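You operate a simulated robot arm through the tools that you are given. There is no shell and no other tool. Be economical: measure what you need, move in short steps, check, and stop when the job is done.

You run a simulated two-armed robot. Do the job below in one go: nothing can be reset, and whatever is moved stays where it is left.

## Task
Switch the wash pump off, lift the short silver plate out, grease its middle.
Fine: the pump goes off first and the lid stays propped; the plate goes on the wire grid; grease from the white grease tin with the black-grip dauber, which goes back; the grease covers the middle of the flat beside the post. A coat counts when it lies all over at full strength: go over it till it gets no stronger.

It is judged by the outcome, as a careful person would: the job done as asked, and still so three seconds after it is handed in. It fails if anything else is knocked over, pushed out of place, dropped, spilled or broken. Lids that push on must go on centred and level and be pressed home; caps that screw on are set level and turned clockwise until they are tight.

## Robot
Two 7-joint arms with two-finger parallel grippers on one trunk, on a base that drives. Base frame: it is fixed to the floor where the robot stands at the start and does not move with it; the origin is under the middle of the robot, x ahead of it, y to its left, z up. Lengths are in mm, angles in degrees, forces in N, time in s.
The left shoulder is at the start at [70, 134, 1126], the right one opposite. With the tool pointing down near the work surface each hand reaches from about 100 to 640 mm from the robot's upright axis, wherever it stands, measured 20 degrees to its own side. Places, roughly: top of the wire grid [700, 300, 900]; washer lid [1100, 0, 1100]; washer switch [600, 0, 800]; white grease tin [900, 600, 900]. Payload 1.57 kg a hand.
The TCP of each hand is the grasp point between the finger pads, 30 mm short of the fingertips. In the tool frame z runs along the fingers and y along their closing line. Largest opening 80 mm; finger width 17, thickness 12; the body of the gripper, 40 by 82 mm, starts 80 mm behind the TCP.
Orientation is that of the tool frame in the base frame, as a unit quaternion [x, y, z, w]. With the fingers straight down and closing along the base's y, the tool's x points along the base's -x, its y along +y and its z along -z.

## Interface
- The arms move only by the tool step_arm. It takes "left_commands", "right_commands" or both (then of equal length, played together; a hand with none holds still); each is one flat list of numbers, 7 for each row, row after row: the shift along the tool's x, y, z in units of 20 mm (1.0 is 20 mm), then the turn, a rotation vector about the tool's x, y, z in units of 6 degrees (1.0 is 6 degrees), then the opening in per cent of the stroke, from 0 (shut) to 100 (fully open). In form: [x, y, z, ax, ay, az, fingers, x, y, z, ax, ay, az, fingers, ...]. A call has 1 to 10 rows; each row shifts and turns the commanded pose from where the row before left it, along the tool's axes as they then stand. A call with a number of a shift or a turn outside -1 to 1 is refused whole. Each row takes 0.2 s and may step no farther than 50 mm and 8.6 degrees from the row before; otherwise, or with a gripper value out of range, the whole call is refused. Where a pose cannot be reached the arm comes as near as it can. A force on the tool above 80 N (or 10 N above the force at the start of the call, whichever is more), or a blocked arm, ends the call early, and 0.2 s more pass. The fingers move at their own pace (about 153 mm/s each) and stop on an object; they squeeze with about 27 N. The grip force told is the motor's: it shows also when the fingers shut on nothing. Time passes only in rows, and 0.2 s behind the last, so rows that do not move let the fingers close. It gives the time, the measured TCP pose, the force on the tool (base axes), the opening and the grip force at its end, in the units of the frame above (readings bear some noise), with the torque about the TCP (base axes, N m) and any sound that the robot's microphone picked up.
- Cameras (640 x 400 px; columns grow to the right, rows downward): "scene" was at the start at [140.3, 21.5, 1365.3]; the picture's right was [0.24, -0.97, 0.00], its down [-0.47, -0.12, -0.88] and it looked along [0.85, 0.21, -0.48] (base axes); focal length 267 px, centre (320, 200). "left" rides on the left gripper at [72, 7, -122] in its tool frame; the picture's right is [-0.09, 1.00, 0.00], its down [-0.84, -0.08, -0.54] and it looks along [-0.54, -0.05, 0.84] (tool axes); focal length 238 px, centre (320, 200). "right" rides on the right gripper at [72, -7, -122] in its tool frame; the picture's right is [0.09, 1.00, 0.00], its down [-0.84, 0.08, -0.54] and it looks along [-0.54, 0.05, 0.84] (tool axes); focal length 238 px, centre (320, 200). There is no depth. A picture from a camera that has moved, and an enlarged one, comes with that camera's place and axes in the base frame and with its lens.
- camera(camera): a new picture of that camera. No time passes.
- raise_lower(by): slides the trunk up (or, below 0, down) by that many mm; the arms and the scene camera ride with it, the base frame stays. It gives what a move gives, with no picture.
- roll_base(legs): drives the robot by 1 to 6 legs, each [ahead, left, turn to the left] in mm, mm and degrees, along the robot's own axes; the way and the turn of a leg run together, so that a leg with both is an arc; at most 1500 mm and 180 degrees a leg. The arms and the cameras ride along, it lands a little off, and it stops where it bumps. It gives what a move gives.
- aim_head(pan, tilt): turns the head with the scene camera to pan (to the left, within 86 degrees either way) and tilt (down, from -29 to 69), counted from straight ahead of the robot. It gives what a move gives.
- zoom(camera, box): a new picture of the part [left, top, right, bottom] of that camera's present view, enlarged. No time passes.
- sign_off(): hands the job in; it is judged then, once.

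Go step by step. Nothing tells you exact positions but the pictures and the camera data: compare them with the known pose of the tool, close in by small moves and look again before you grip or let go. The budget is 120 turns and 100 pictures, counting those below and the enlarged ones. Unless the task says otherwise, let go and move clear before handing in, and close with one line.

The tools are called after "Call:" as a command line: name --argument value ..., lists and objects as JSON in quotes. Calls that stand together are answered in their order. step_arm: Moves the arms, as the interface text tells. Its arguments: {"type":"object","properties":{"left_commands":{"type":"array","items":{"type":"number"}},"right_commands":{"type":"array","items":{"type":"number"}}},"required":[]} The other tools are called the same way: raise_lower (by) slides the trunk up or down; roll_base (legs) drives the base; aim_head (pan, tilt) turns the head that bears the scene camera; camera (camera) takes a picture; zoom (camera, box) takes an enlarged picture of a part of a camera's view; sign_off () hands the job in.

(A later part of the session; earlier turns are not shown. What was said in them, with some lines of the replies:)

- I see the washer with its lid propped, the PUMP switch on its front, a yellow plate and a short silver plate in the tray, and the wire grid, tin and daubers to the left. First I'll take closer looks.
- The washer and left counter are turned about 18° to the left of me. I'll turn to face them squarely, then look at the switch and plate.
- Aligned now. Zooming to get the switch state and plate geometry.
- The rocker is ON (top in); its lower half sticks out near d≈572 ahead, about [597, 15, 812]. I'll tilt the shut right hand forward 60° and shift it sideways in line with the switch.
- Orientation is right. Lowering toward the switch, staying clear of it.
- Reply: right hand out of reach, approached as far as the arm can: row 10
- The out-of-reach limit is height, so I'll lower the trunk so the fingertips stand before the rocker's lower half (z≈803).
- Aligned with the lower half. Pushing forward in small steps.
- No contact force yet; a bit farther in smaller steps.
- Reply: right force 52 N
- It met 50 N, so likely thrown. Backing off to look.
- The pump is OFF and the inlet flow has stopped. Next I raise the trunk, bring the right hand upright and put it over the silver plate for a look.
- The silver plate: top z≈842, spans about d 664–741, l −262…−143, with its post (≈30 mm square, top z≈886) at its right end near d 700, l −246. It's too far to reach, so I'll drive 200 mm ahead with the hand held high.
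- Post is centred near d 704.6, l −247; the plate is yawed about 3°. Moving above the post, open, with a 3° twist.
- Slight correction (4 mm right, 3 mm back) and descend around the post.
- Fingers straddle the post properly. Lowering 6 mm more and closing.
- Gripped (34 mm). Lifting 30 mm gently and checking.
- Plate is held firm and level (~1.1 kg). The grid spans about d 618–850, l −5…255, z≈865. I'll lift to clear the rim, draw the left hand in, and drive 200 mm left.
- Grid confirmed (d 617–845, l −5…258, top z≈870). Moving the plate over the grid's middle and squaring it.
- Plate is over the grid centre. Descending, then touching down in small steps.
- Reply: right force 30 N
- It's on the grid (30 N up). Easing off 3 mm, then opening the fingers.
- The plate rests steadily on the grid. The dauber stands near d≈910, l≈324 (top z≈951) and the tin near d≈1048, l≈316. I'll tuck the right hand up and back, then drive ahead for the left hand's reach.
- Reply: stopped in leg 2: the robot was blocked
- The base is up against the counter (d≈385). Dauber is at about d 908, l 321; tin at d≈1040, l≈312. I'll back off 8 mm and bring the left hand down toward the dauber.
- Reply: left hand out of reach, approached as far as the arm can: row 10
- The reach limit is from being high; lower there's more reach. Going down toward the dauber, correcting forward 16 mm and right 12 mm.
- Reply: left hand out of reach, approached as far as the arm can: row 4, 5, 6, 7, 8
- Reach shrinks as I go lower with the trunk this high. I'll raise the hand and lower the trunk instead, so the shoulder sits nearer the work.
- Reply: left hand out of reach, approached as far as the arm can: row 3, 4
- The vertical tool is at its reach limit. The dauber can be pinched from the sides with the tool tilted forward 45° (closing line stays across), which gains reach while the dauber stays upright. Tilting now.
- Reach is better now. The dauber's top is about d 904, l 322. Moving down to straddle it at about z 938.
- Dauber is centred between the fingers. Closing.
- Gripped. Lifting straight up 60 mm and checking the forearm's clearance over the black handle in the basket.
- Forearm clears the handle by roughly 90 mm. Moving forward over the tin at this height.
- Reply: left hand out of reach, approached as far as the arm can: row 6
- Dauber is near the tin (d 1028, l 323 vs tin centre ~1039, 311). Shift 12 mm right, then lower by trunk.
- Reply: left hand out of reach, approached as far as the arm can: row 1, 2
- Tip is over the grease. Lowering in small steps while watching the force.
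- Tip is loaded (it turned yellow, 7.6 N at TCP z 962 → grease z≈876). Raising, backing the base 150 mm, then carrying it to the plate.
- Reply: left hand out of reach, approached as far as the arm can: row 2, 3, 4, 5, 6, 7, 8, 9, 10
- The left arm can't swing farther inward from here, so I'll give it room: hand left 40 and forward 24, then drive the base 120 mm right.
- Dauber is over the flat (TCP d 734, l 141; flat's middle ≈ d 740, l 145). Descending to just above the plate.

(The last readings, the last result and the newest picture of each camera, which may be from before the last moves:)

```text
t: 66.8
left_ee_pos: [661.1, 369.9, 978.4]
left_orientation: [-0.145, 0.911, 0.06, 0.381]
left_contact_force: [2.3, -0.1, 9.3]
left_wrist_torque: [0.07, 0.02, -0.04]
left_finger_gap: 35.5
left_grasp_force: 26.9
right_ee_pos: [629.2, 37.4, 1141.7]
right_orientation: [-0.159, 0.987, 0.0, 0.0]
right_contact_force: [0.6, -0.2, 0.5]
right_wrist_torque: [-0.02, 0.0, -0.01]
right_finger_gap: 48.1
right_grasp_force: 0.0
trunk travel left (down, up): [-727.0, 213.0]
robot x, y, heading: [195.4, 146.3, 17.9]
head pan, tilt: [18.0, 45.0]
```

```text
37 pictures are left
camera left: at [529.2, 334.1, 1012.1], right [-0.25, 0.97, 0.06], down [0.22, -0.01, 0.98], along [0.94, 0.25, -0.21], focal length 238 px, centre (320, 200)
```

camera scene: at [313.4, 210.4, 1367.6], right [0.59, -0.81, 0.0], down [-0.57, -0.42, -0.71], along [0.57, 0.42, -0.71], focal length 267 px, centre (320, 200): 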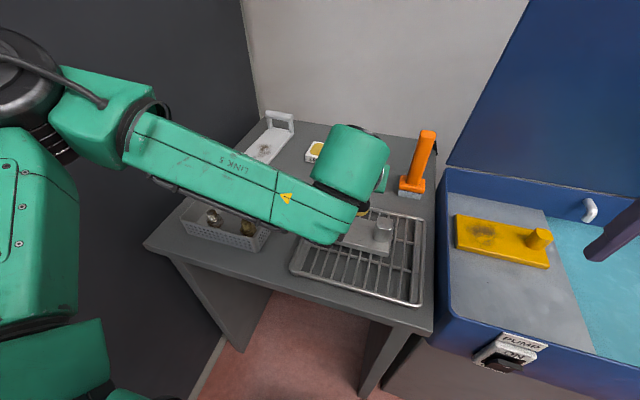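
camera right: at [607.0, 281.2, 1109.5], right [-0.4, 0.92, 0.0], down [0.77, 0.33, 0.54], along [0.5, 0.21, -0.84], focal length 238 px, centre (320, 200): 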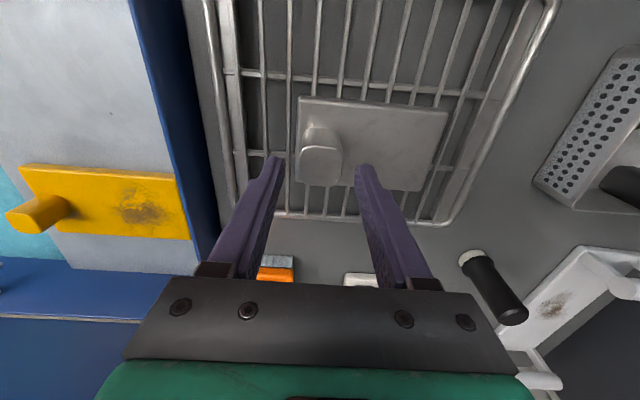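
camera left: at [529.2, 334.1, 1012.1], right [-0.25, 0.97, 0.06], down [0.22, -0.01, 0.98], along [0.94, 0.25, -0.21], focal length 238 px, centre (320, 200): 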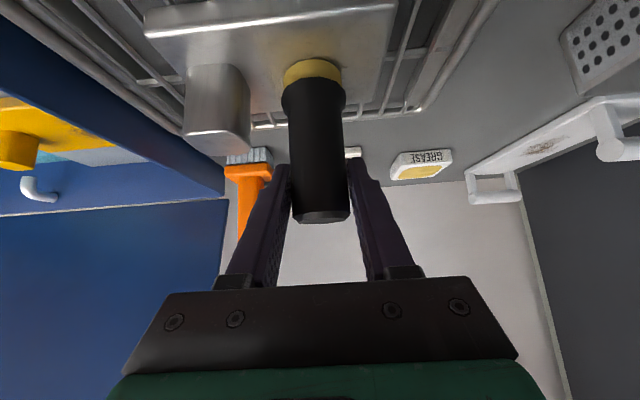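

Light contact (9 N) on the middle of the flat. Easing slightly and making small overlapping strokes ±10 mm.

Call:
step_arm --left_commands '[-0.03, 0, -0.03, 0, 0, 0, 0, 0, 0.5, 0, 0, 0, 0, 0, -0.35, 0, 0.35, 0, 0, 0, 0, 0, -0.5, 0, 0, 0, 0, 0, 0, -0.5, 0, 0, 0, 0, 0, 0.35, 0, -0.35, 0, 0, 0, 0, 0.35, 0, -0.35, 0, 0, 0, 0, 0, 0.5, 0, 0, 0, 0, 0, 0, 0.5, 0, 0, 0, 0, 0, -0.35, -0.5, 0.35, 0, 0, 0, 0]'

Call:
camera --camera "left"

Call:
zoom --camera "scene" --box '[320, 190, 420, 270]'

```text
t: 69.0
left_ee_pos: [658.5, 373.1, 975.1]
left_orientation: [-0.146, 0.912, 0.06, 0.378]
left_contact_force: [-6.4, 1.7, 17.5]
left_wrist_torque: [0.1, 0.17, 0.02]
left_finger_gap: 35.6
left_grasp_force: 27.5
right_ee_pos: [626.8, 37.0, 1142.6]
right_orientation: [-0.161, 0.987, 0.001, 0.001]
right_contact_force: [-0.1, -0.2, -0.2]
right_wrist_torque: [0.01, 0.03, -0.04]
right_finger_gap: 48.0
right_grasp_force: 0.0
trunk travel left (down, up): [-727.0, 213.0]
robot x, y, heading: [201.0, 149.4, 18.0]
head pan, tilt: [18.0, 45.0]
```

```text
36 pictures are left
camera left: at [527.3, 335.8, 1010.1], right [-0.25, 0.97, 0.07], down [0.22, -0.01, 0.98], along [0.94, 0.26, -0.21], focal length 238 px, centre (320, 200)
```

left: 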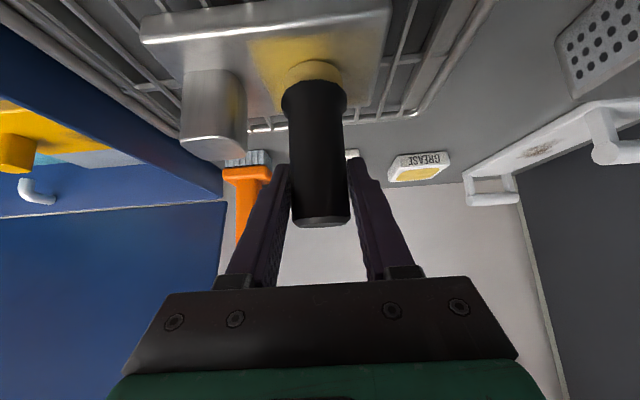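

```text
5.00 times, centred on (370, 230) of scene
camera zoom: at [309.0, 210.5, 1367.9], right [0.59, -0.81, 0.0], down [-0.57, -0.42, -0.71], along [0.57, 0.42, -0.71], focal length 1333 px, centre (70, 50)
```

zoom: 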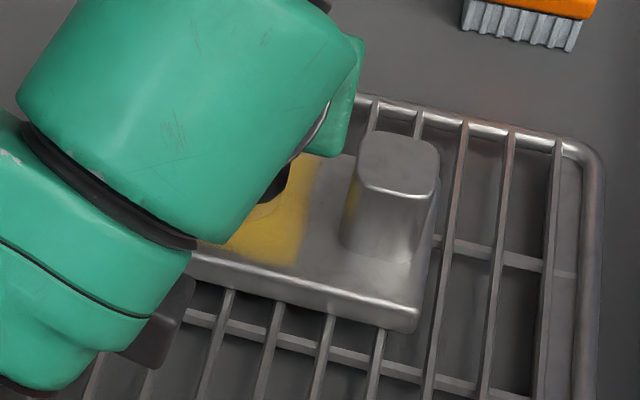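

Grease is being laid. I'll lift and move aside to judge the coat.

Call:
step_arm --left_commands '[-0.5, 0, -0.5, 0, 0, 0, 0, -0.7, 0, -0.7, 0, 0, 0, 0, 0, 1, 0, 0, 0, 0, 0, 0, 1, 0, 0, 0, 0, 0, 0, 1, 0, 0, 0, 0, 0, 0, 1, 0, 0, 0, 0, 0, 0, 1, 0, 0, 0, 0, 0]'

Call:
zoom --camera "scene" --box '[320, 190, 420, 270]'

Call:
camera --camera "left"

```text
t: 70.6
left_ee_pos: [630.9, 466.8, 1011.6]
left_orientation: [-0.145, 0.912, 0.058, 0.378]
left_contact_force: [0.3, 0.1, -1.0]
left_wrist_torque: [0.02, 0.0, -0.03]
left_finger_gap: 36.1
left_grasp_force: 27.1
right_ee_pos: [629.4, 38.1, 1142.7]
right_orientation: [-0.158, 0.987, 0.0, 0.001]
right_contact_force: [-0.2, 0.2, 0.0]
right_wrist_torque: [-0.03, -0.02, -0.01]
right_finger_gap: 48.3
right_grasp_force: 0.0
trunk travel left (down, up): [-727.0, 213.0]
robot x, y, heading: [200.0, 151.3, 18.2]
head pan, tilt: [18.0, 45.0]
```

```text
5.00 times, centred on (370, 230) of scene
camera zoom: at [312.6, 211.9, 1367.6], right [0.59, -0.81, 0.0], down [-0.57, -0.42, -0.71], along [0.57, 0.42, -0.71], focal length 1333 px, centre (70, 50)
```

zoom: 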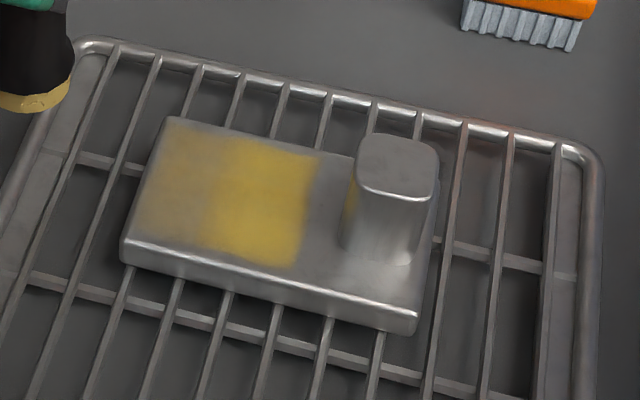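

```text
33 pictures are left
camera left: at [498.6, 430.9, 1045.7], right [-0.25, 0.97, 0.06], down [0.22, -0.01, 0.98], along [0.94, 0.25, -0.21], focal length 238 px, centre (320, 200)
```

left: 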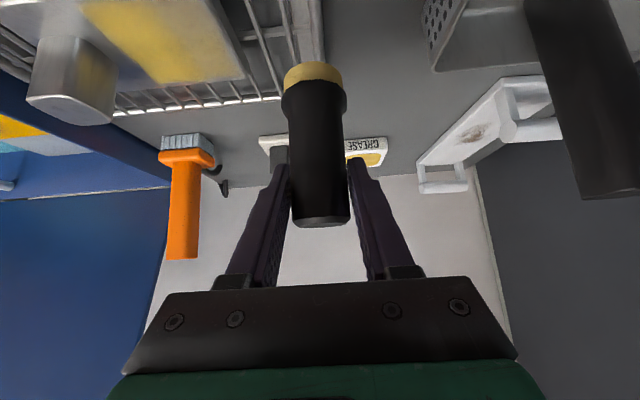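

Clear view: the coat is strong on the right half of the patch and weak on its left third. Going back for more passes, biased left.

Call:
step_arm --left_commands '[0, -1, 0, 0, 0, 0, 0, 0, -1, 0, 0, 0, 0, 0, 0, -1, 0, 0, 0, 0, 0, 0, -1, 0, 0, 0, 0, 0, 0.6, -0.2, 0.6, 0, 0, 0, 0, 0.5, 0, 0.5, 0, 0, 0, 0, 0.05, 0, 0.05, 0, 0, 0, 0, 0, 0, 0, 0, 0, 0, 0]'

```text
t: 72.4
left_ee_pos: [656.2, 387.1, 976.8]
left_orientation: [-0.145, 0.912, 0.06, 0.379]
left_contact_force: [0.1, -0.3, -0.9]
left_wrist_torque: [-0.03, 0.04, 0.03]
left_finger_gap: 35.8
left_grasp_force: 26.6
right_ee_pos: [629.4, 38.8, 1142.9]
right_orientation: [-0.159, 0.987, 0.0, 0.0]
right_contact_force: [-0.5, -0.9, -0.5]
right_wrist_torque: [0.01, 0.01, -0.02]
right_finger_gap: 48.0
right_grasp_force: 0.0
trunk travel left (down, up): [-727.0, 213.0]
robot x, y, heading: [194.8, 146.5, 18.2]
head pan, tilt: [18.0, 45.0]
```

Call:
step_arm --left_commands '[0.1, 0, 0.1, 0, 0, 0, 0, -0.35, 0, 0.35, 0, 0, 0, 0, 0.35, 0, -0.35, 0, 0, 0, 0, 0.35, 0, -0.35, 0, 0, 0, 0, 0, -0.4, 0, 0, 0, 0, 0, -0.35, 0, 0.35, 0, 0, 0, 0, -0.35, 0, 0.35, 0, 0, 0, 0, 0, -0.4, 0, 0, 0, 0, 0, 0.35, 0, -0.35, 0, 0, 0, 0, 0.35, 0, -0.35, 0, 0, 0, 0]'

Call:
step_arm --left_commands '[0, -0.4, 0, 0, 0, 0, 0, -0.35, 0, 0.35, 0, 0, 0, 0, -0.35, 0, 0.35, 0, 0, 0, 0, 0, 0.4, 0, 0, 0, 0, 0, 0.35, 0, -0.35, 0, 0, 0, 0, 0.35, 0, -0.35, 0, 0, 0, 0, 0, 0.6, 0, 0, 0, 0, 0, -0.35, 0, 0.35, 0, 0, 0, 0, -0.35, 0, 0.35, 0, 0, 0, 0]'

Call:
step_arm --left_commands '[-0.5, 0.5, -0.5, 0, 0, 0, 0, -0.7, 0, -0.7, 0, 0, 0, 0, 0, 1, 0, 0, 0, 0, 0, 0, 1, 0, 0, 0, 0, 0, 0, 1, 0, 0, 0, 0, 0, 0, 1, 0, 0, 0, 0, 0]'

Call:
zoom --camera "scene" --box '[320, 190, 420, 270]'

```text
t: 74.6
left_ee_pos: [652.5, 365.3, 977.1]
left_orientation: [-0.145, 0.912, 0.059, 0.38]
left_contact_force: [1.0, 0.2, 10.9]
left_wrist_torque: [-0.04, -0.26, 0.0]
left_finger_gap: 35.9
left_grasp_force: 27.3
right_ee_pos: [628.2, 37.7, 1144.0]
right_orientation: [-0.159, 0.987, 0.0, -0.001]
right_contact_force: [-1.3, 0.1, -0.2]
right_wrist_torque: [0.0, 0.0, 0.0]
right_finger_gap: 48.1
right_grasp_force: 0.0
trunk travel left (down, up): [-727.0, 213.0]
robot x, y, heading: [196.8, 151.0, 18.0]
head pan, tilt: [18.0, 45.0]
```

```text
t: 76.6
left_ee_pos: [666.7, 385.2, 977.0]
left_orientation: [-0.145, 0.912, 0.06, 0.379]
left_contact_force: [-2.6, 0.6, 8.2]
left_wrist_torque: [0.06, 0.0, 0.02]
left_finger_gap: 36.0
left_grasp_force: 27.0
right_ee_pos: [628.8, 37.5, 1143.5]
right_orientation: [-0.16, 0.987, 0.0, 0.001]
right_contact_force: [-0.5, -0.4, -0.4]
right_wrist_torque: [-0.01, -0.01, 0.0]
right_finger_gap: 48.0
right_grasp_force: 0.1
trunk travel left (down, up): [-727.0, 213.0]
robot x, y, heading: [201.6, 147.0, 18.2]
head pan, tilt: [18.0, 45.0]
```

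```text
t: 78.0
left_ee_pos: [639.0, 469.7, 1008.1]
left_orientation: [-0.145, 0.912, 0.059, 0.378]
left_contact_force: [0.0, -0.3, 0.2]
left_wrist_torque: [0.04, -0.01, -0.01]
left_finger_gap: 35.8
left_grasp_force: 26.6
right_ee_pos: [629.9, 39.0, 1143.1]
right_orientation: [-0.159, 0.987, 0.0, 0.0]
right_contact_force: [-0.6, 0.6, -0.3]
right_wrist_torque: [-0.04, 0.01, -0.02]
right_finger_gap: 48.1
right_grasp_force: 0.0
trunk travel left (down, up): [-727.0, 213.0]
robot x, y, heading: [198.9, 149.5, 18.3]
head pan, tilt: [18.0, 45.0]
```

```text
5.00 times, centred on (370, 230) of scene
camera zoom: at [312.6, 212.2, 1367.5], right [0.59, -0.81, 0.0], down [-0.57, -0.42, -0.71], along [0.57, 0.42, -0.71], focal length 1333 px, centre (70, 50)
```

zoom: 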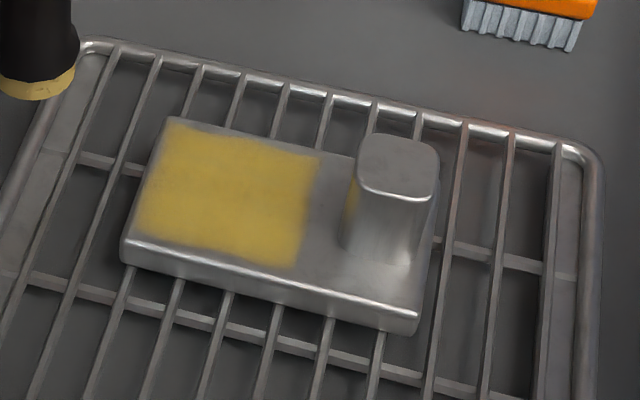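

Now nearly uniform. One more full pass to see whether it gets any stronger.

Call:
step_arm --left_commands '[0, -1, 0, 0, 0, 0, 0, 0, -1, 0, 0, 0, 0, 0, 0, -1, 0, 0, 0, 0, 0, 0, -1, 0, 0, 0, 0, 0, 0.6, -0.1, 0.6, 0, 0, 0, 0, 0.6, 0, 0.6, 0, 0, 0, 0, 0.33, 0, -0.33, 0, 0, 0, 0, 0.33, 0, -0.33, 0, 0, 0, 0]'

Call:
step_arm --left_commands '[0, -0.4, 0, 0, 0, 0, 0, -0.35, 0, 0.35, 0, 0, 0, 0, -0.35, 0, 0.35, 0, 0, 0, 0, 0, -0.4, 0, 0, 0, 0, 0, 0.35, 0, -0.35, 0, 0, 0, 0, 0.35, 0, -0.35, 0, 0, 0, 0, 0, -0.4, 0, 0, 0, 0, 0, -0.35, 0, 0.35, 0, 0, 0, 0, -0.35, 0, 0.35, 0, 0, 0, 0, 0, -0.3, 0, 0, 0, 0, 0]'

Call:
step_arm --left_commands '[0.35, 0, -0.35, 0, 0, 0, 0, 0.35, 0, -0.35, 0, 0, 0, 0, 0, 0.5, 0, 0, 0, 0, 0, -0.35, 0, 0.35, 0, 0, 0, 0, 0, 0.5, 0, 0, 0, 0, 0, 0, 0.5, 0, 0, 0, 0, 0]'

Call:
step_arm --left_commands '[-0.5, 0.5, -0.5, 0, 0, 0, 0, -0.7, 0, -0.7, 0, 0, 0, 0, 0, 1, 0, 0, 0, 0, 0, 0, 1, 0, 0, 0, 0, 0, 0, 1, 0, 0, 0, 0, 0, 0, 1, 0, 0, 0, 0, 0]'

Call:
zoom --camera "scene" --box '[320, 190, 420, 270]'

```text
t: 79.8
left_ee_pos: [645.6, 387.6, 977.2]
left_orientation: [-0.145, 0.911, 0.059, 0.381]
left_contact_force: [2.8, 0.2, 10.7]
left_wrist_torque: [0.03, -0.38, -0.02]
left_finger_gap: 35.7
left_grasp_force: 26.9
right_ee_pos: [628.8, 36.3, 1143.1]
right_orientation: [-0.158, 0.987, 0.0, 0.0]
right_contact_force: [-0.2, -0.1, -0.8]
right_wrist_torque: [-0.05, 0.06, 0.0]
right_finger_gap: 47.7
right_grasp_force: 0.1
trunk travel left (down, up): [-727.0, 213.0]
robot x, y, heading: [199.3, 148.7, 18.3]
head pan, tilt: [18.0, 45.0]
```

```text
t: 82.0
left_ee_pos: [674.4, 365.1, 974.5]
left_orientation: [-0.144, 0.912, 0.059, 0.379]
left_contact_force: [-0.8, 1.5, 4.4]
left_wrist_torque: [0.12, -0.02, 0.06]
left_finger_gap: 35.8
left_grasp_force: 27.4
right_ee_pos: [630.4, 39.4, 1142.5]
right_orientation: [-0.161, 0.987, 0.0, 0.0]
right_contact_force: [0.2, 0.3, 0.2]
right_wrist_torque: [-0.01, 0.05, -0.03]
right_finger_gap: 47.8
right_grasp_force: 0.1
trunk travel left (down, up): [-727.0, 213.0]
robot x, y, heading: [200.2, 148.7, 18.3]
head pan, tilt: [18.0, 45.0]
```

```text
t: 83.4
left_ee_pos: [655.6, 389.1, 974.4]
left_orientation: [-0.144, 0.912, 0.06, 0.38]
left_contact_force: [0.2, -3.1, 11.0]
left_wrist_torque: [-0.13, -0.12, -0.02]
left_finger_gap: 35.7
left_grasp_force: 27.2
right_ee_pos: [628.6, 36.7, 1143.5]
right_orientation: [-0.158, 0.987, 0.0, 0.001]
right_contact_force: [0.1, 0.2, 0.8]
right_wrist_torque: [-0.03, -0.03, 0.04]
right_finger_gap: 48.0
right_grasp_force: 0.1
trunk travel left (down, up): [-727.0, 213.0]
robot x, y, heading: [196.6, 149.3, 17.9]
head pan, tilt: [18.0, 45.0]
```

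```text
t: 84.8
left_ee_pos: [628.2, 477.0, 1007.6]
left_orientation: [-0.143, 0.912, 0.058, 0.38]
left_contact_force: [0.8, 0.4, -1.4]
left_wrist_torque: [-0.02, -0.01, -0.01]
left_finger_gap: 35.9
left_grasp_force: 27.4
right_ee_pos: [629.2, 39.3, 1142.8]
right_orientation: [-0.159, 0.987, -0.001, 0.0]
right_contact_force: [-0.8, -0.3, 0.6]
right_wrist_torque: [-0.01, -0.04, 0.0]
right_finger_gap: 47.9
right_grasp_force: 0.1
trunk travel left (down, up): [-727.0, 213.0]
robot x, y, heading: [199.6, 149.8, 18.1]
head pan, tilt: [18.0, 45.0]
```

```text
5.00 times, centred on (370, 230) of scene
camera zoom: at [312.5, 212.2, 1367.5], right [0.59, -0.81, 0.0], down [-0.57, -0.42, -0.71], along [0.57, 0.42, -0.71], focal length 1333 px, centre (70, 50)
```

zoom: 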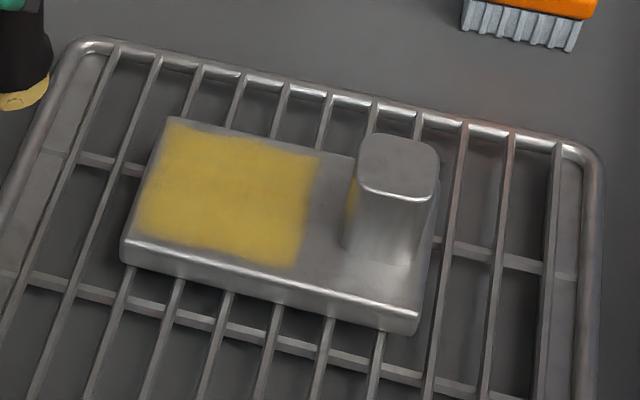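

Call:
zoom --camera "scene" --box '[338, 208, 394, 248]'

```text
10.00 times, centred on (366, 228) of scene
camera zoom: at [312.5, 212.2, 1367.5], right [0.59, -0.81, 0.0], down [-0.57, -0.42, -0.71], along [0.57, 0.42, -0.71], focal length 2667 px, centre (-140, -80)
```

zoom: 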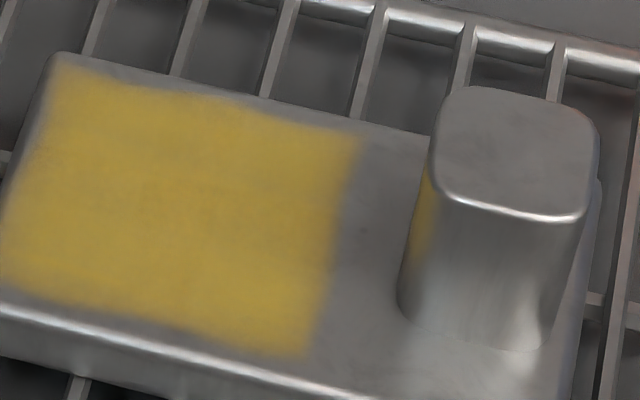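

The coat is uniform and no longer changing. Now to return the dauber: raise it, move the base left and ahead to bring the hand back toward the dauber's spot (TCP was [758.3, 589.8, 936.3]).

Call:
step_arm --left_commands '[-0.7, -0.6, -0.7, 0, 0, 0, 0, -0.7, -0.6, -0.7, 0, 0, 0, 0, 0, -0.7, 0, 0, 0, 0, 0, 0, -0.6, 0, 0, 0, 0, 0]'

Call:
roll_base --legs '[[0, 118, 0], [120, 0, 0]]'

Call:
camera --camera "left"

Call:
camera --camera "scene"

```text
t: 85.8
left_ee_pos: [643.4, 426.7, 1048.3]
left_orientation: [-0.145, 0.912, 0.06, 0.378]
left_contact_force: [-0.2, -0.1, -0.8]
left_wrist_torque: [0.01, -0.01, 0.0]
left_finger_gap: 35.6
left_grasp_force: 26.9
right_ee_pos: [630.9, 37.3, 1141.1]
right_orientation: [-0.159, 0.987, 0.0, -0.001]
right_contact_force: [0.1, -0.1, -0.4]
right_wrist_torque: [0.0, 0.0, 0.01]
right_finger_gap: 48.0
right_grasp_force: 0.0
trunk travel left (down, up): [-727.0, 213.0]
robot x, y, heading: [198.8, 147.7, 18.2]
head pan, tilt: [18.0, 45.0]
```

```text
t: 87.9
left_ee_pos: [725.6, 577.8, 1047.2]
left_orientation: [-0.144, 0.912, 0.059, 0.379]
left_contact_force: [0.0, 0.0, -0.4]
left_wrist_torque: [-0.01, 0.03, 0.04]
left_finger_gap: 36.0
left_grasp_force: 26.9
right_ee_pos: [709.5, 187.0, 1143.4]
right_orientation: [-0.157, 0.988, 0.001, 0.001]
right_contact_force: [-0.3, 0.0, -0.9]
right_wrist_torque: [0.0, -0.03, 0.02]
right_finger_gap: 48.0
right_grasp_force: 0.0
trunk travel left (down, up): [-727.0, 213.0]
robot x, y, heading: [280.5, 293.6, 17.8]
head pan, tilt: [18.0, 45.0]
```

```text
29 pictures are left
camera left: at [593.1, 540.8, 1082.9], right [-0.24, 0.97, 0.06], down [0.22, -0.01, 0.98], along [0.94, 0.25, -0.21], focal length 238 px, centre (320, 200)
```

left: 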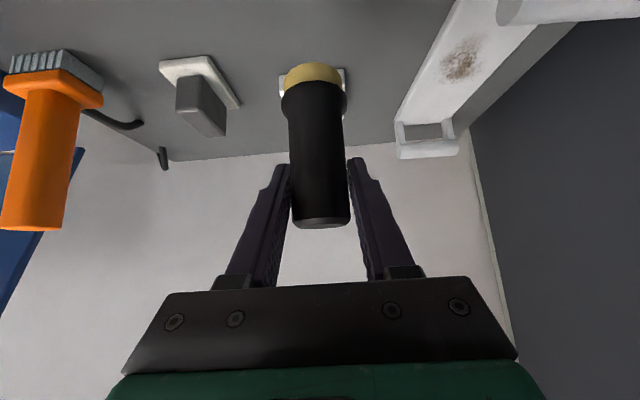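

```text
28 pictures are left
camera scene: at [393.0, 361.6, 1367.7], right [0.59, -0.81, 0.0], down [-0.57, -0.41, -0.71], along [0.57, 0.41, -0.71], focal length 267 px, centre (320, 200)
```

scene: 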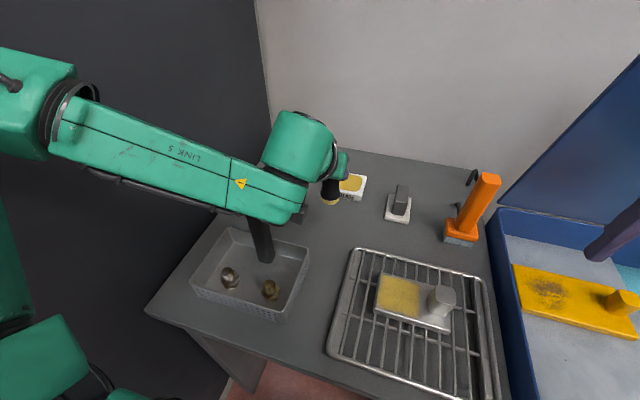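

Moving to above the original spot.

Call:
step_arm --left_commands '[-0.4, 0.02, 0.4, 0, 0, 0, 0, -0.4, 0.02, 0.4, 0, 0, 0, 0, -0.44, 0.02, 0.44, 0, 0, 0, 0, 0.5, 0, 0.5, 0, 0, 0, 0, 0.6, 0, 0.6, 0, 0, 0, 0, 0.7, 0, 0.7, 0, 0, 0, 0, 0.7, 0, 0.7, 0, 0, 0, 0, 0.5, 0, 0.5, 0, 0, 0, 0, 0, 0, 0, 0, 0, 0, 0]'

Call:
camera --camera "left"

```text
t: 89.9
left_ee_pos: [761.0, 588.4, 962.8]
left_orientation: [-0.144, 0.912, 0.059, 0.379]
left_contact_force: [0.5, 0.0, -0.7]
left_wrist_torque: [0.03, -0.03, -0.01]
left_finger_gap: 35.7
left_grasp_force: 26.7
right_ee_pos: [711.3, 187.7, 1141.8]
right_orientation: [-0.158, 0.987, -0.001, 0.0]
right_contact_force: [0.3, -0.1, -0.3]
right_wrist_torque: [0.02, 0.02, -0.01]
right_finger_gap: 48.1
right_grasp_force: 0.2
trunk travel left (down, up): [-727.0, 213.0]
robot x, y, heading: [281.9, 297.1, 17.7]
head pan, tilt: [18.0, 45.0]
```

```text
27 pictures are left
camera left: at [628.5, 552.4, 997.0], right [-0.24, 0.97, 0.06], down [0.22, -0.01, 0.98], along [0.94, 0.25, -0.21], focal length 238 px, centre (320, 200)
```

left: 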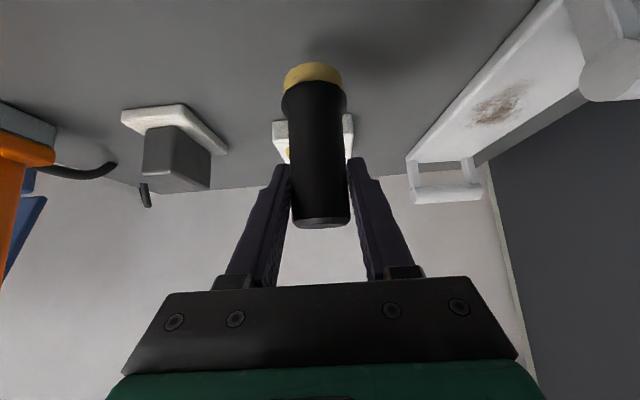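

Call:
step_arm --left_commands '[0.37, 0.1, 0.23, 0, 0, 0, 0, 0.3, 0, 0.3, 0, 0, 0, 0, 0.25, 0, 0.25, 0, 0, 0, 0, 0, 0, 0, 0, 0, 0, 0]'

Call:
step_arm --left_commands '[0.07, 0, 0.07, 0, 0, 0, 0, 0.07, 0, 0.07, 0, 0, 0, 0, 0, 0, 0, 0, 0, 0, 0]'

```text
t: 90.9
left_ee_pos: [756.5, 589.2, 939.5]
left_orientation: [-0.142, 0.913, 0.059, 0.379]
left_contact_force: [-0.3, 1.1, -1.1]
left_wrist_torque: [-0.02, -0.01, 0.0]
left_finger_gap: 35.8
left_grasp_force: 26.9
right_ee_pos: [712.0, 188.2, 1142.2]
right_orientation: [-0.159, 0.987, 0.0, 0.0]
right_contact_force: [0.4, 0.8, 0.0]
right_wrist_torque: [0.0, -0.01, 0.0]
right_finger_gap: 48.3
right_grasp_force: 0.1
trunk travel left (down, up): [-727.0, 213.0]
robot x, y, heading: [275.3, 299.7, 17.7]
head pan, tilt: [18.0, 45.0]
```

```text
t: 91.7
left_ee_pos: [756.7, 590.4, 935.4]
left_orientation: [-0.144, 0.912, 0.059, 0.379]
left_contact_force: [-0.1, -0.3, -0.4]
left_wrist_torque: [0.01, 0.02, 0.02]
left_finger_gap: 35.7
left_grasp_force: 27.1
right_ee_pos: [710.8, 188.3, 1142.2]
right_orientation: [-0.159, 0.987, 0.0, -0.001]
right_contact_force: [0.3, -0.2, -0.5]
right_wrist_torque: [-0.02, 0.02, -0.01]
right_finger_gap: 48.0
right_grasp_force: 0.2
trunk travel left (down, up): [-727.0, 213.0]
robot x, y, heading: [279.6, 296.8, 17.9]
head pan, tilt: [18.0, 45.0]
```

Call:
step_arm --left_commands '[0.05, 0, 0.05, 0, 0, 0, 0, 0.05, 0, 0.05, 0, 0, 0, 0, 0, 0, 0, 0, 0, 0, 0]'

Call:
camera --camera "left"

```text
t: 92.5
left_ee_pos: [757.4, 589.0, 933.6]
left_orientation: [-0.143, 0.912, 0.059, 0.38]
left_contact_force: [0.1, -0.8, 3.9]
left_wrist_torque: [-0.05, -0.05, 0.03]
left_finger_gap: 35.7
left_grasp_force: 27.4
right_ee_pos: [709.9, 186.0, 1143.2]
right_orientation: [-0.158, 0.987, 0.001, 0.0]
right_contact_force: [-0.1, -0.1, -0.4]
right_wrist_torque: [-0.02, -0.02, 0.02]
right_finger_gap: 47.9
right_grasp_force: 0.0
trunk travel left (down, up): [-727.0, 213.0]
robot x, y, heading: [278.6, 295.9, 17.9]
head pan, tilt: [18.0, 45.0]
```

```text
26 pictures are left
camera left: at [624.8, 553.1, 967.4], right [-0.24, 0.97, 0.06], down [0.22, -0.01, 0.98], along [0.94, 0.25, -0.21], focal length 238 px, centre (320, 200)
```

left: 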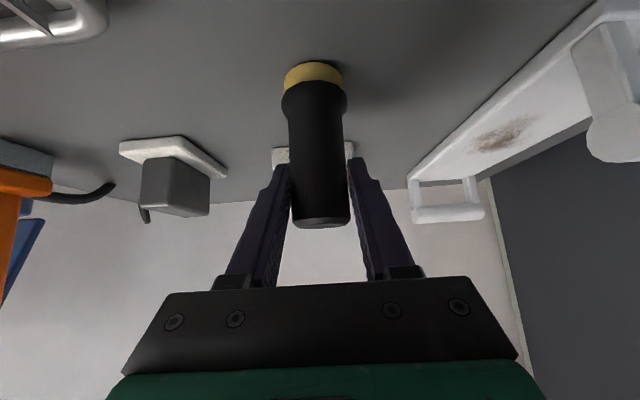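

Standing on its spot (4 N). Opening and retreating up and back.

Call:
step_arm --left_commands '[0, 0, 0, 0, 0, 0, 55, 0, 0, 0, 0, 0, 0, 80, 0, 0, 0, 0, 0, 0, 90, 0, 0, -0.8, 0, 0, 0, 90, 0, 0, -1, 0, 0, 0, 90, 0, 0, -1, 0, 0, 0, 90, -0.5, 0, -1, 0, 0, 0, 90, -0.5, 0, -1, 0, 0, 0, 90]'

Call:
camera --camera "left"

```text
t: 94.3
left_ee_pos: [703.9, 574.0, 1017.4]
left_orientation: [-0.144, 0.912, 0.06, 0.379]
left_contact_force: [0.0, 0.3, -0.2]
left_wrist_torque: [-0.01, 0.0, 0.02]
left_finger_gap: 71.9
left_grasp_force: 0.1
right_ee_pos: [710.9, 187.7, 1142.2]
right_orientation: [-0.157, 0.988, 0.0, 0.001]
right_contact_force: [-0.6, 0.4, -0.3]
right_wrist_torque: [-0.02, 0.03, 0.01]
right_finger_gap: 48.2
right_grasp_force: 0.0
trunk travel left (down, up): [-727.0, 213.0]
robot x, y, heading: [278.0, 300.1, 18.1]
head pan, tilt: [18.0, 45.0]
```

```text
25 pictures are left
camera left: at [572.7, 537.4, 1050.9], right [-0.24, 0.97, 0.06], down [0.22, -0.01, 0.98], along [0.94, 0.25, -0.21], focal length 238 px, centre (320, 200)
```

left: 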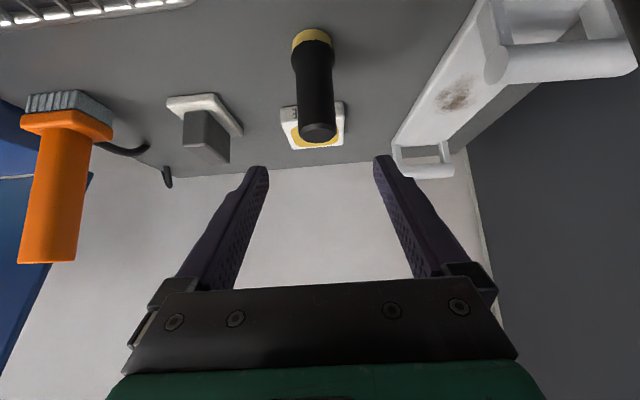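

The dauber stands free on its spot. Rising and backing away, then a final look.

Call:
raise_lower --by 120

Call:
roll_base --legs '[[-200, 0, 0]]'

Call:
aim_head --pan 4 --tilt 40

Call:
camera --camera "scene"

Call:
zoom --camera "scene" --box '[180, 160, 440, 330]'

```text
t: 95.8
left_ee_pos: [705.3, 574.1, 1136.2]
left_orientation: [-0.143, 0.912, 0.059, 0.379]
left_contact_force: [-0.6, -0.3, -0.6]
left_wrist_torque: [0.04, -0.01, -0.02]
left_finger_gap: 72.3
left_grasp_force: 0.1
right_ee_pos: [711.4, 188.6, 1262.1]
right_orientation: [-0.158, 0.987, 0.0, 0.0]
right_contact_force: [0.7, 0.2, 0.0]
right_wrist_torque: [0.01, -0.07, 0.0]
right_finger_gap: 48.1
right_grasp_force: 0.0
trunk travel left (down, up): [-847.0, 93.0]
robot x, y, heading: [277.4, 298.2, 17.8]
head pan, tilt: [18.0, 45.0]
```

```text
t: 97.4
left_ee_pos: [522.3, 514.4, 1134.7]
left_orientation: [-0.143, 0.913, 0.059, 0.377]
left_contact_force: [0.2, 0.2, -0.1]
left_wrist_torque: [-0.03, 0.03, -0.01]
left_finger_gap: 71.9
left_grasp_force: 0.1
right_ee_pos: [527.5, 126.7, 1260.2]
right_orientation: [-0.158, 0.987, -0.001, -0.003]
right_contact_force: [0.8, 0.5, -0.1]
right_wrist_torque: [-0.05, 0.03, -0.01]
right_finger_gap: 48.1
right_grasp_force: 0.2
trunk travel left (down, up): [-847.0, 93.0]
robot x, y, heading: [92.4, 240.5, 17.5]
head pan, tilt: [18.0, 45.0]
```

```text
t: 98.2
left_ee_pos: [518.8, 512.5, 1136.9]
left_orientation: [-0.143, 0.913, 0.059, 0.379]
left_contact_force: [0.3, 0.2, -0.6]
left_wrist_torque: [-0.03, 0.01, 0.02]
left_finger_gap: 72.1
left_grasp_force: 0.0
right_ee_pos: [522.7, 127.2, 1262.5]
right_orientation: [-0.158, 0.988, 0.0, 0.0]
right_contact_force: [0.3, -0.1, 0.1]
right_wrist_torque: [0.0, 0.0, -0.02]
right_finger_gap: 48.2
right_grasp_force: 0.0
trunk travel left (down, up): [-847.0, 93.0]
robot x, y, heading: [88.5, 239.1, 17.5]
head pan, tilt: [4.0, 40.0]
```

```text
24 pictures are left
camera scene: at [220.2, 284.9, 1494.9], right [0.37, -0.93, 0.0], down [-0.6, -0.24, -0.77], along [0.71, 0.28, -0.64], focal length 267 px, centre (320, 200)
```

scene: 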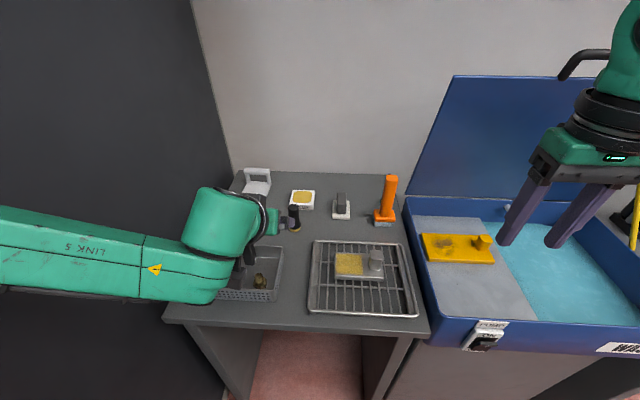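

```text
2.35 times, centred on (310, 245) of scene
camera zoom: at [220.2, 284.9, 1494.9], right [0.37, -0.93, 0.0], down [-0.6, -0.24, -0.77], along [0.71, 0.28, -0.64], focal length 628 px, centre (344, 94)
```

zoom: 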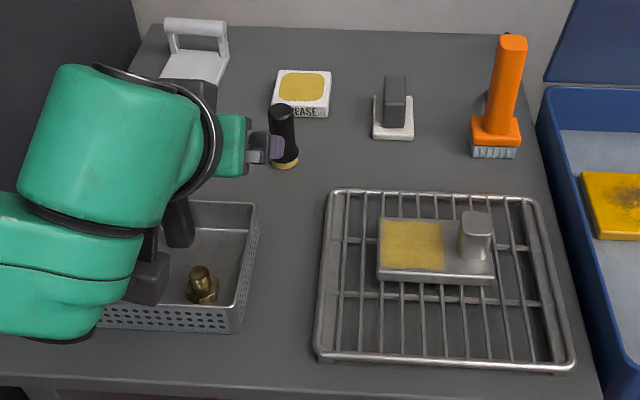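

Call:
roll_base --legs '[[-150, 0, 0]]'

Call:
zoom --camera "scene" --box '[180, 130, 480, 320]'

```text
t: 99.5
left_ee_pos: [380.5, 466.1, 1135.0]
left_orientation: [-0.14, 0.913, 0.057, 0.378]
left_contact_force: [-0.1, 0.1, 0.4]
left_wrist_torque: [0.0, -0.02, 0.0]
left_finger_gap: 72.0
left_grasp_force: 0.1
right_ee_pos: [382.4, 80.0, 1259.9]
right_orientation: [-0.155, 0.988, 0.0, -0.001]
right_contact_force: [0.3, 0.2, 0.1]
right_wrist_torque: [0.01, -0.01, 0.03]
right_finger_gap: 47.8
right_grasp_force: 0.0
trunk travel left (down, up): [-847.0, 93.0]
robot x, y, heading: [-50.3, 194.9, 17.5]
head pan, tilt: [4.0, 40.0]
```

```text
2.11 times, centred on (330, 225) of scene
camera zoom: at [82.0, 240.3, 1494.4], right [0.37, -0.93, 0.0], down [-0.6, -0.24, -0.76], along [0.71, 0.28, -0.64], focal length 561 px, centre (299, 147)
```

zoom: 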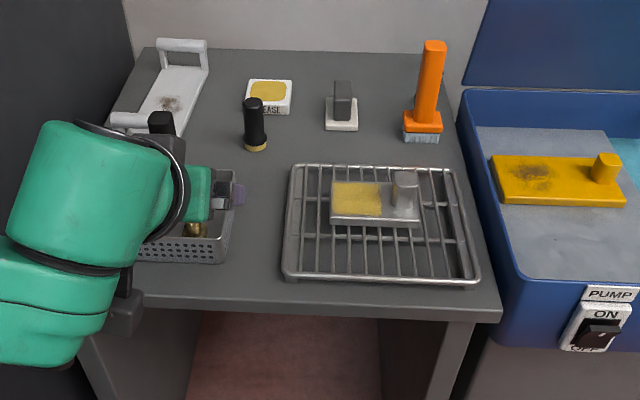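

The basket handle, dauber, tin, brush and lid are all where they should be. The pump is off and the greased plate sits on the grid, so I'm handing in.

Call:
sign_off

```text
The job is handed in.
```

The job is handed in: I switched the pump off first and left the lid propped. The short silver plate is on the wire grid with an even coat over the middle of its flat that got no stronger on a last pass, and the dauber is back in its place.
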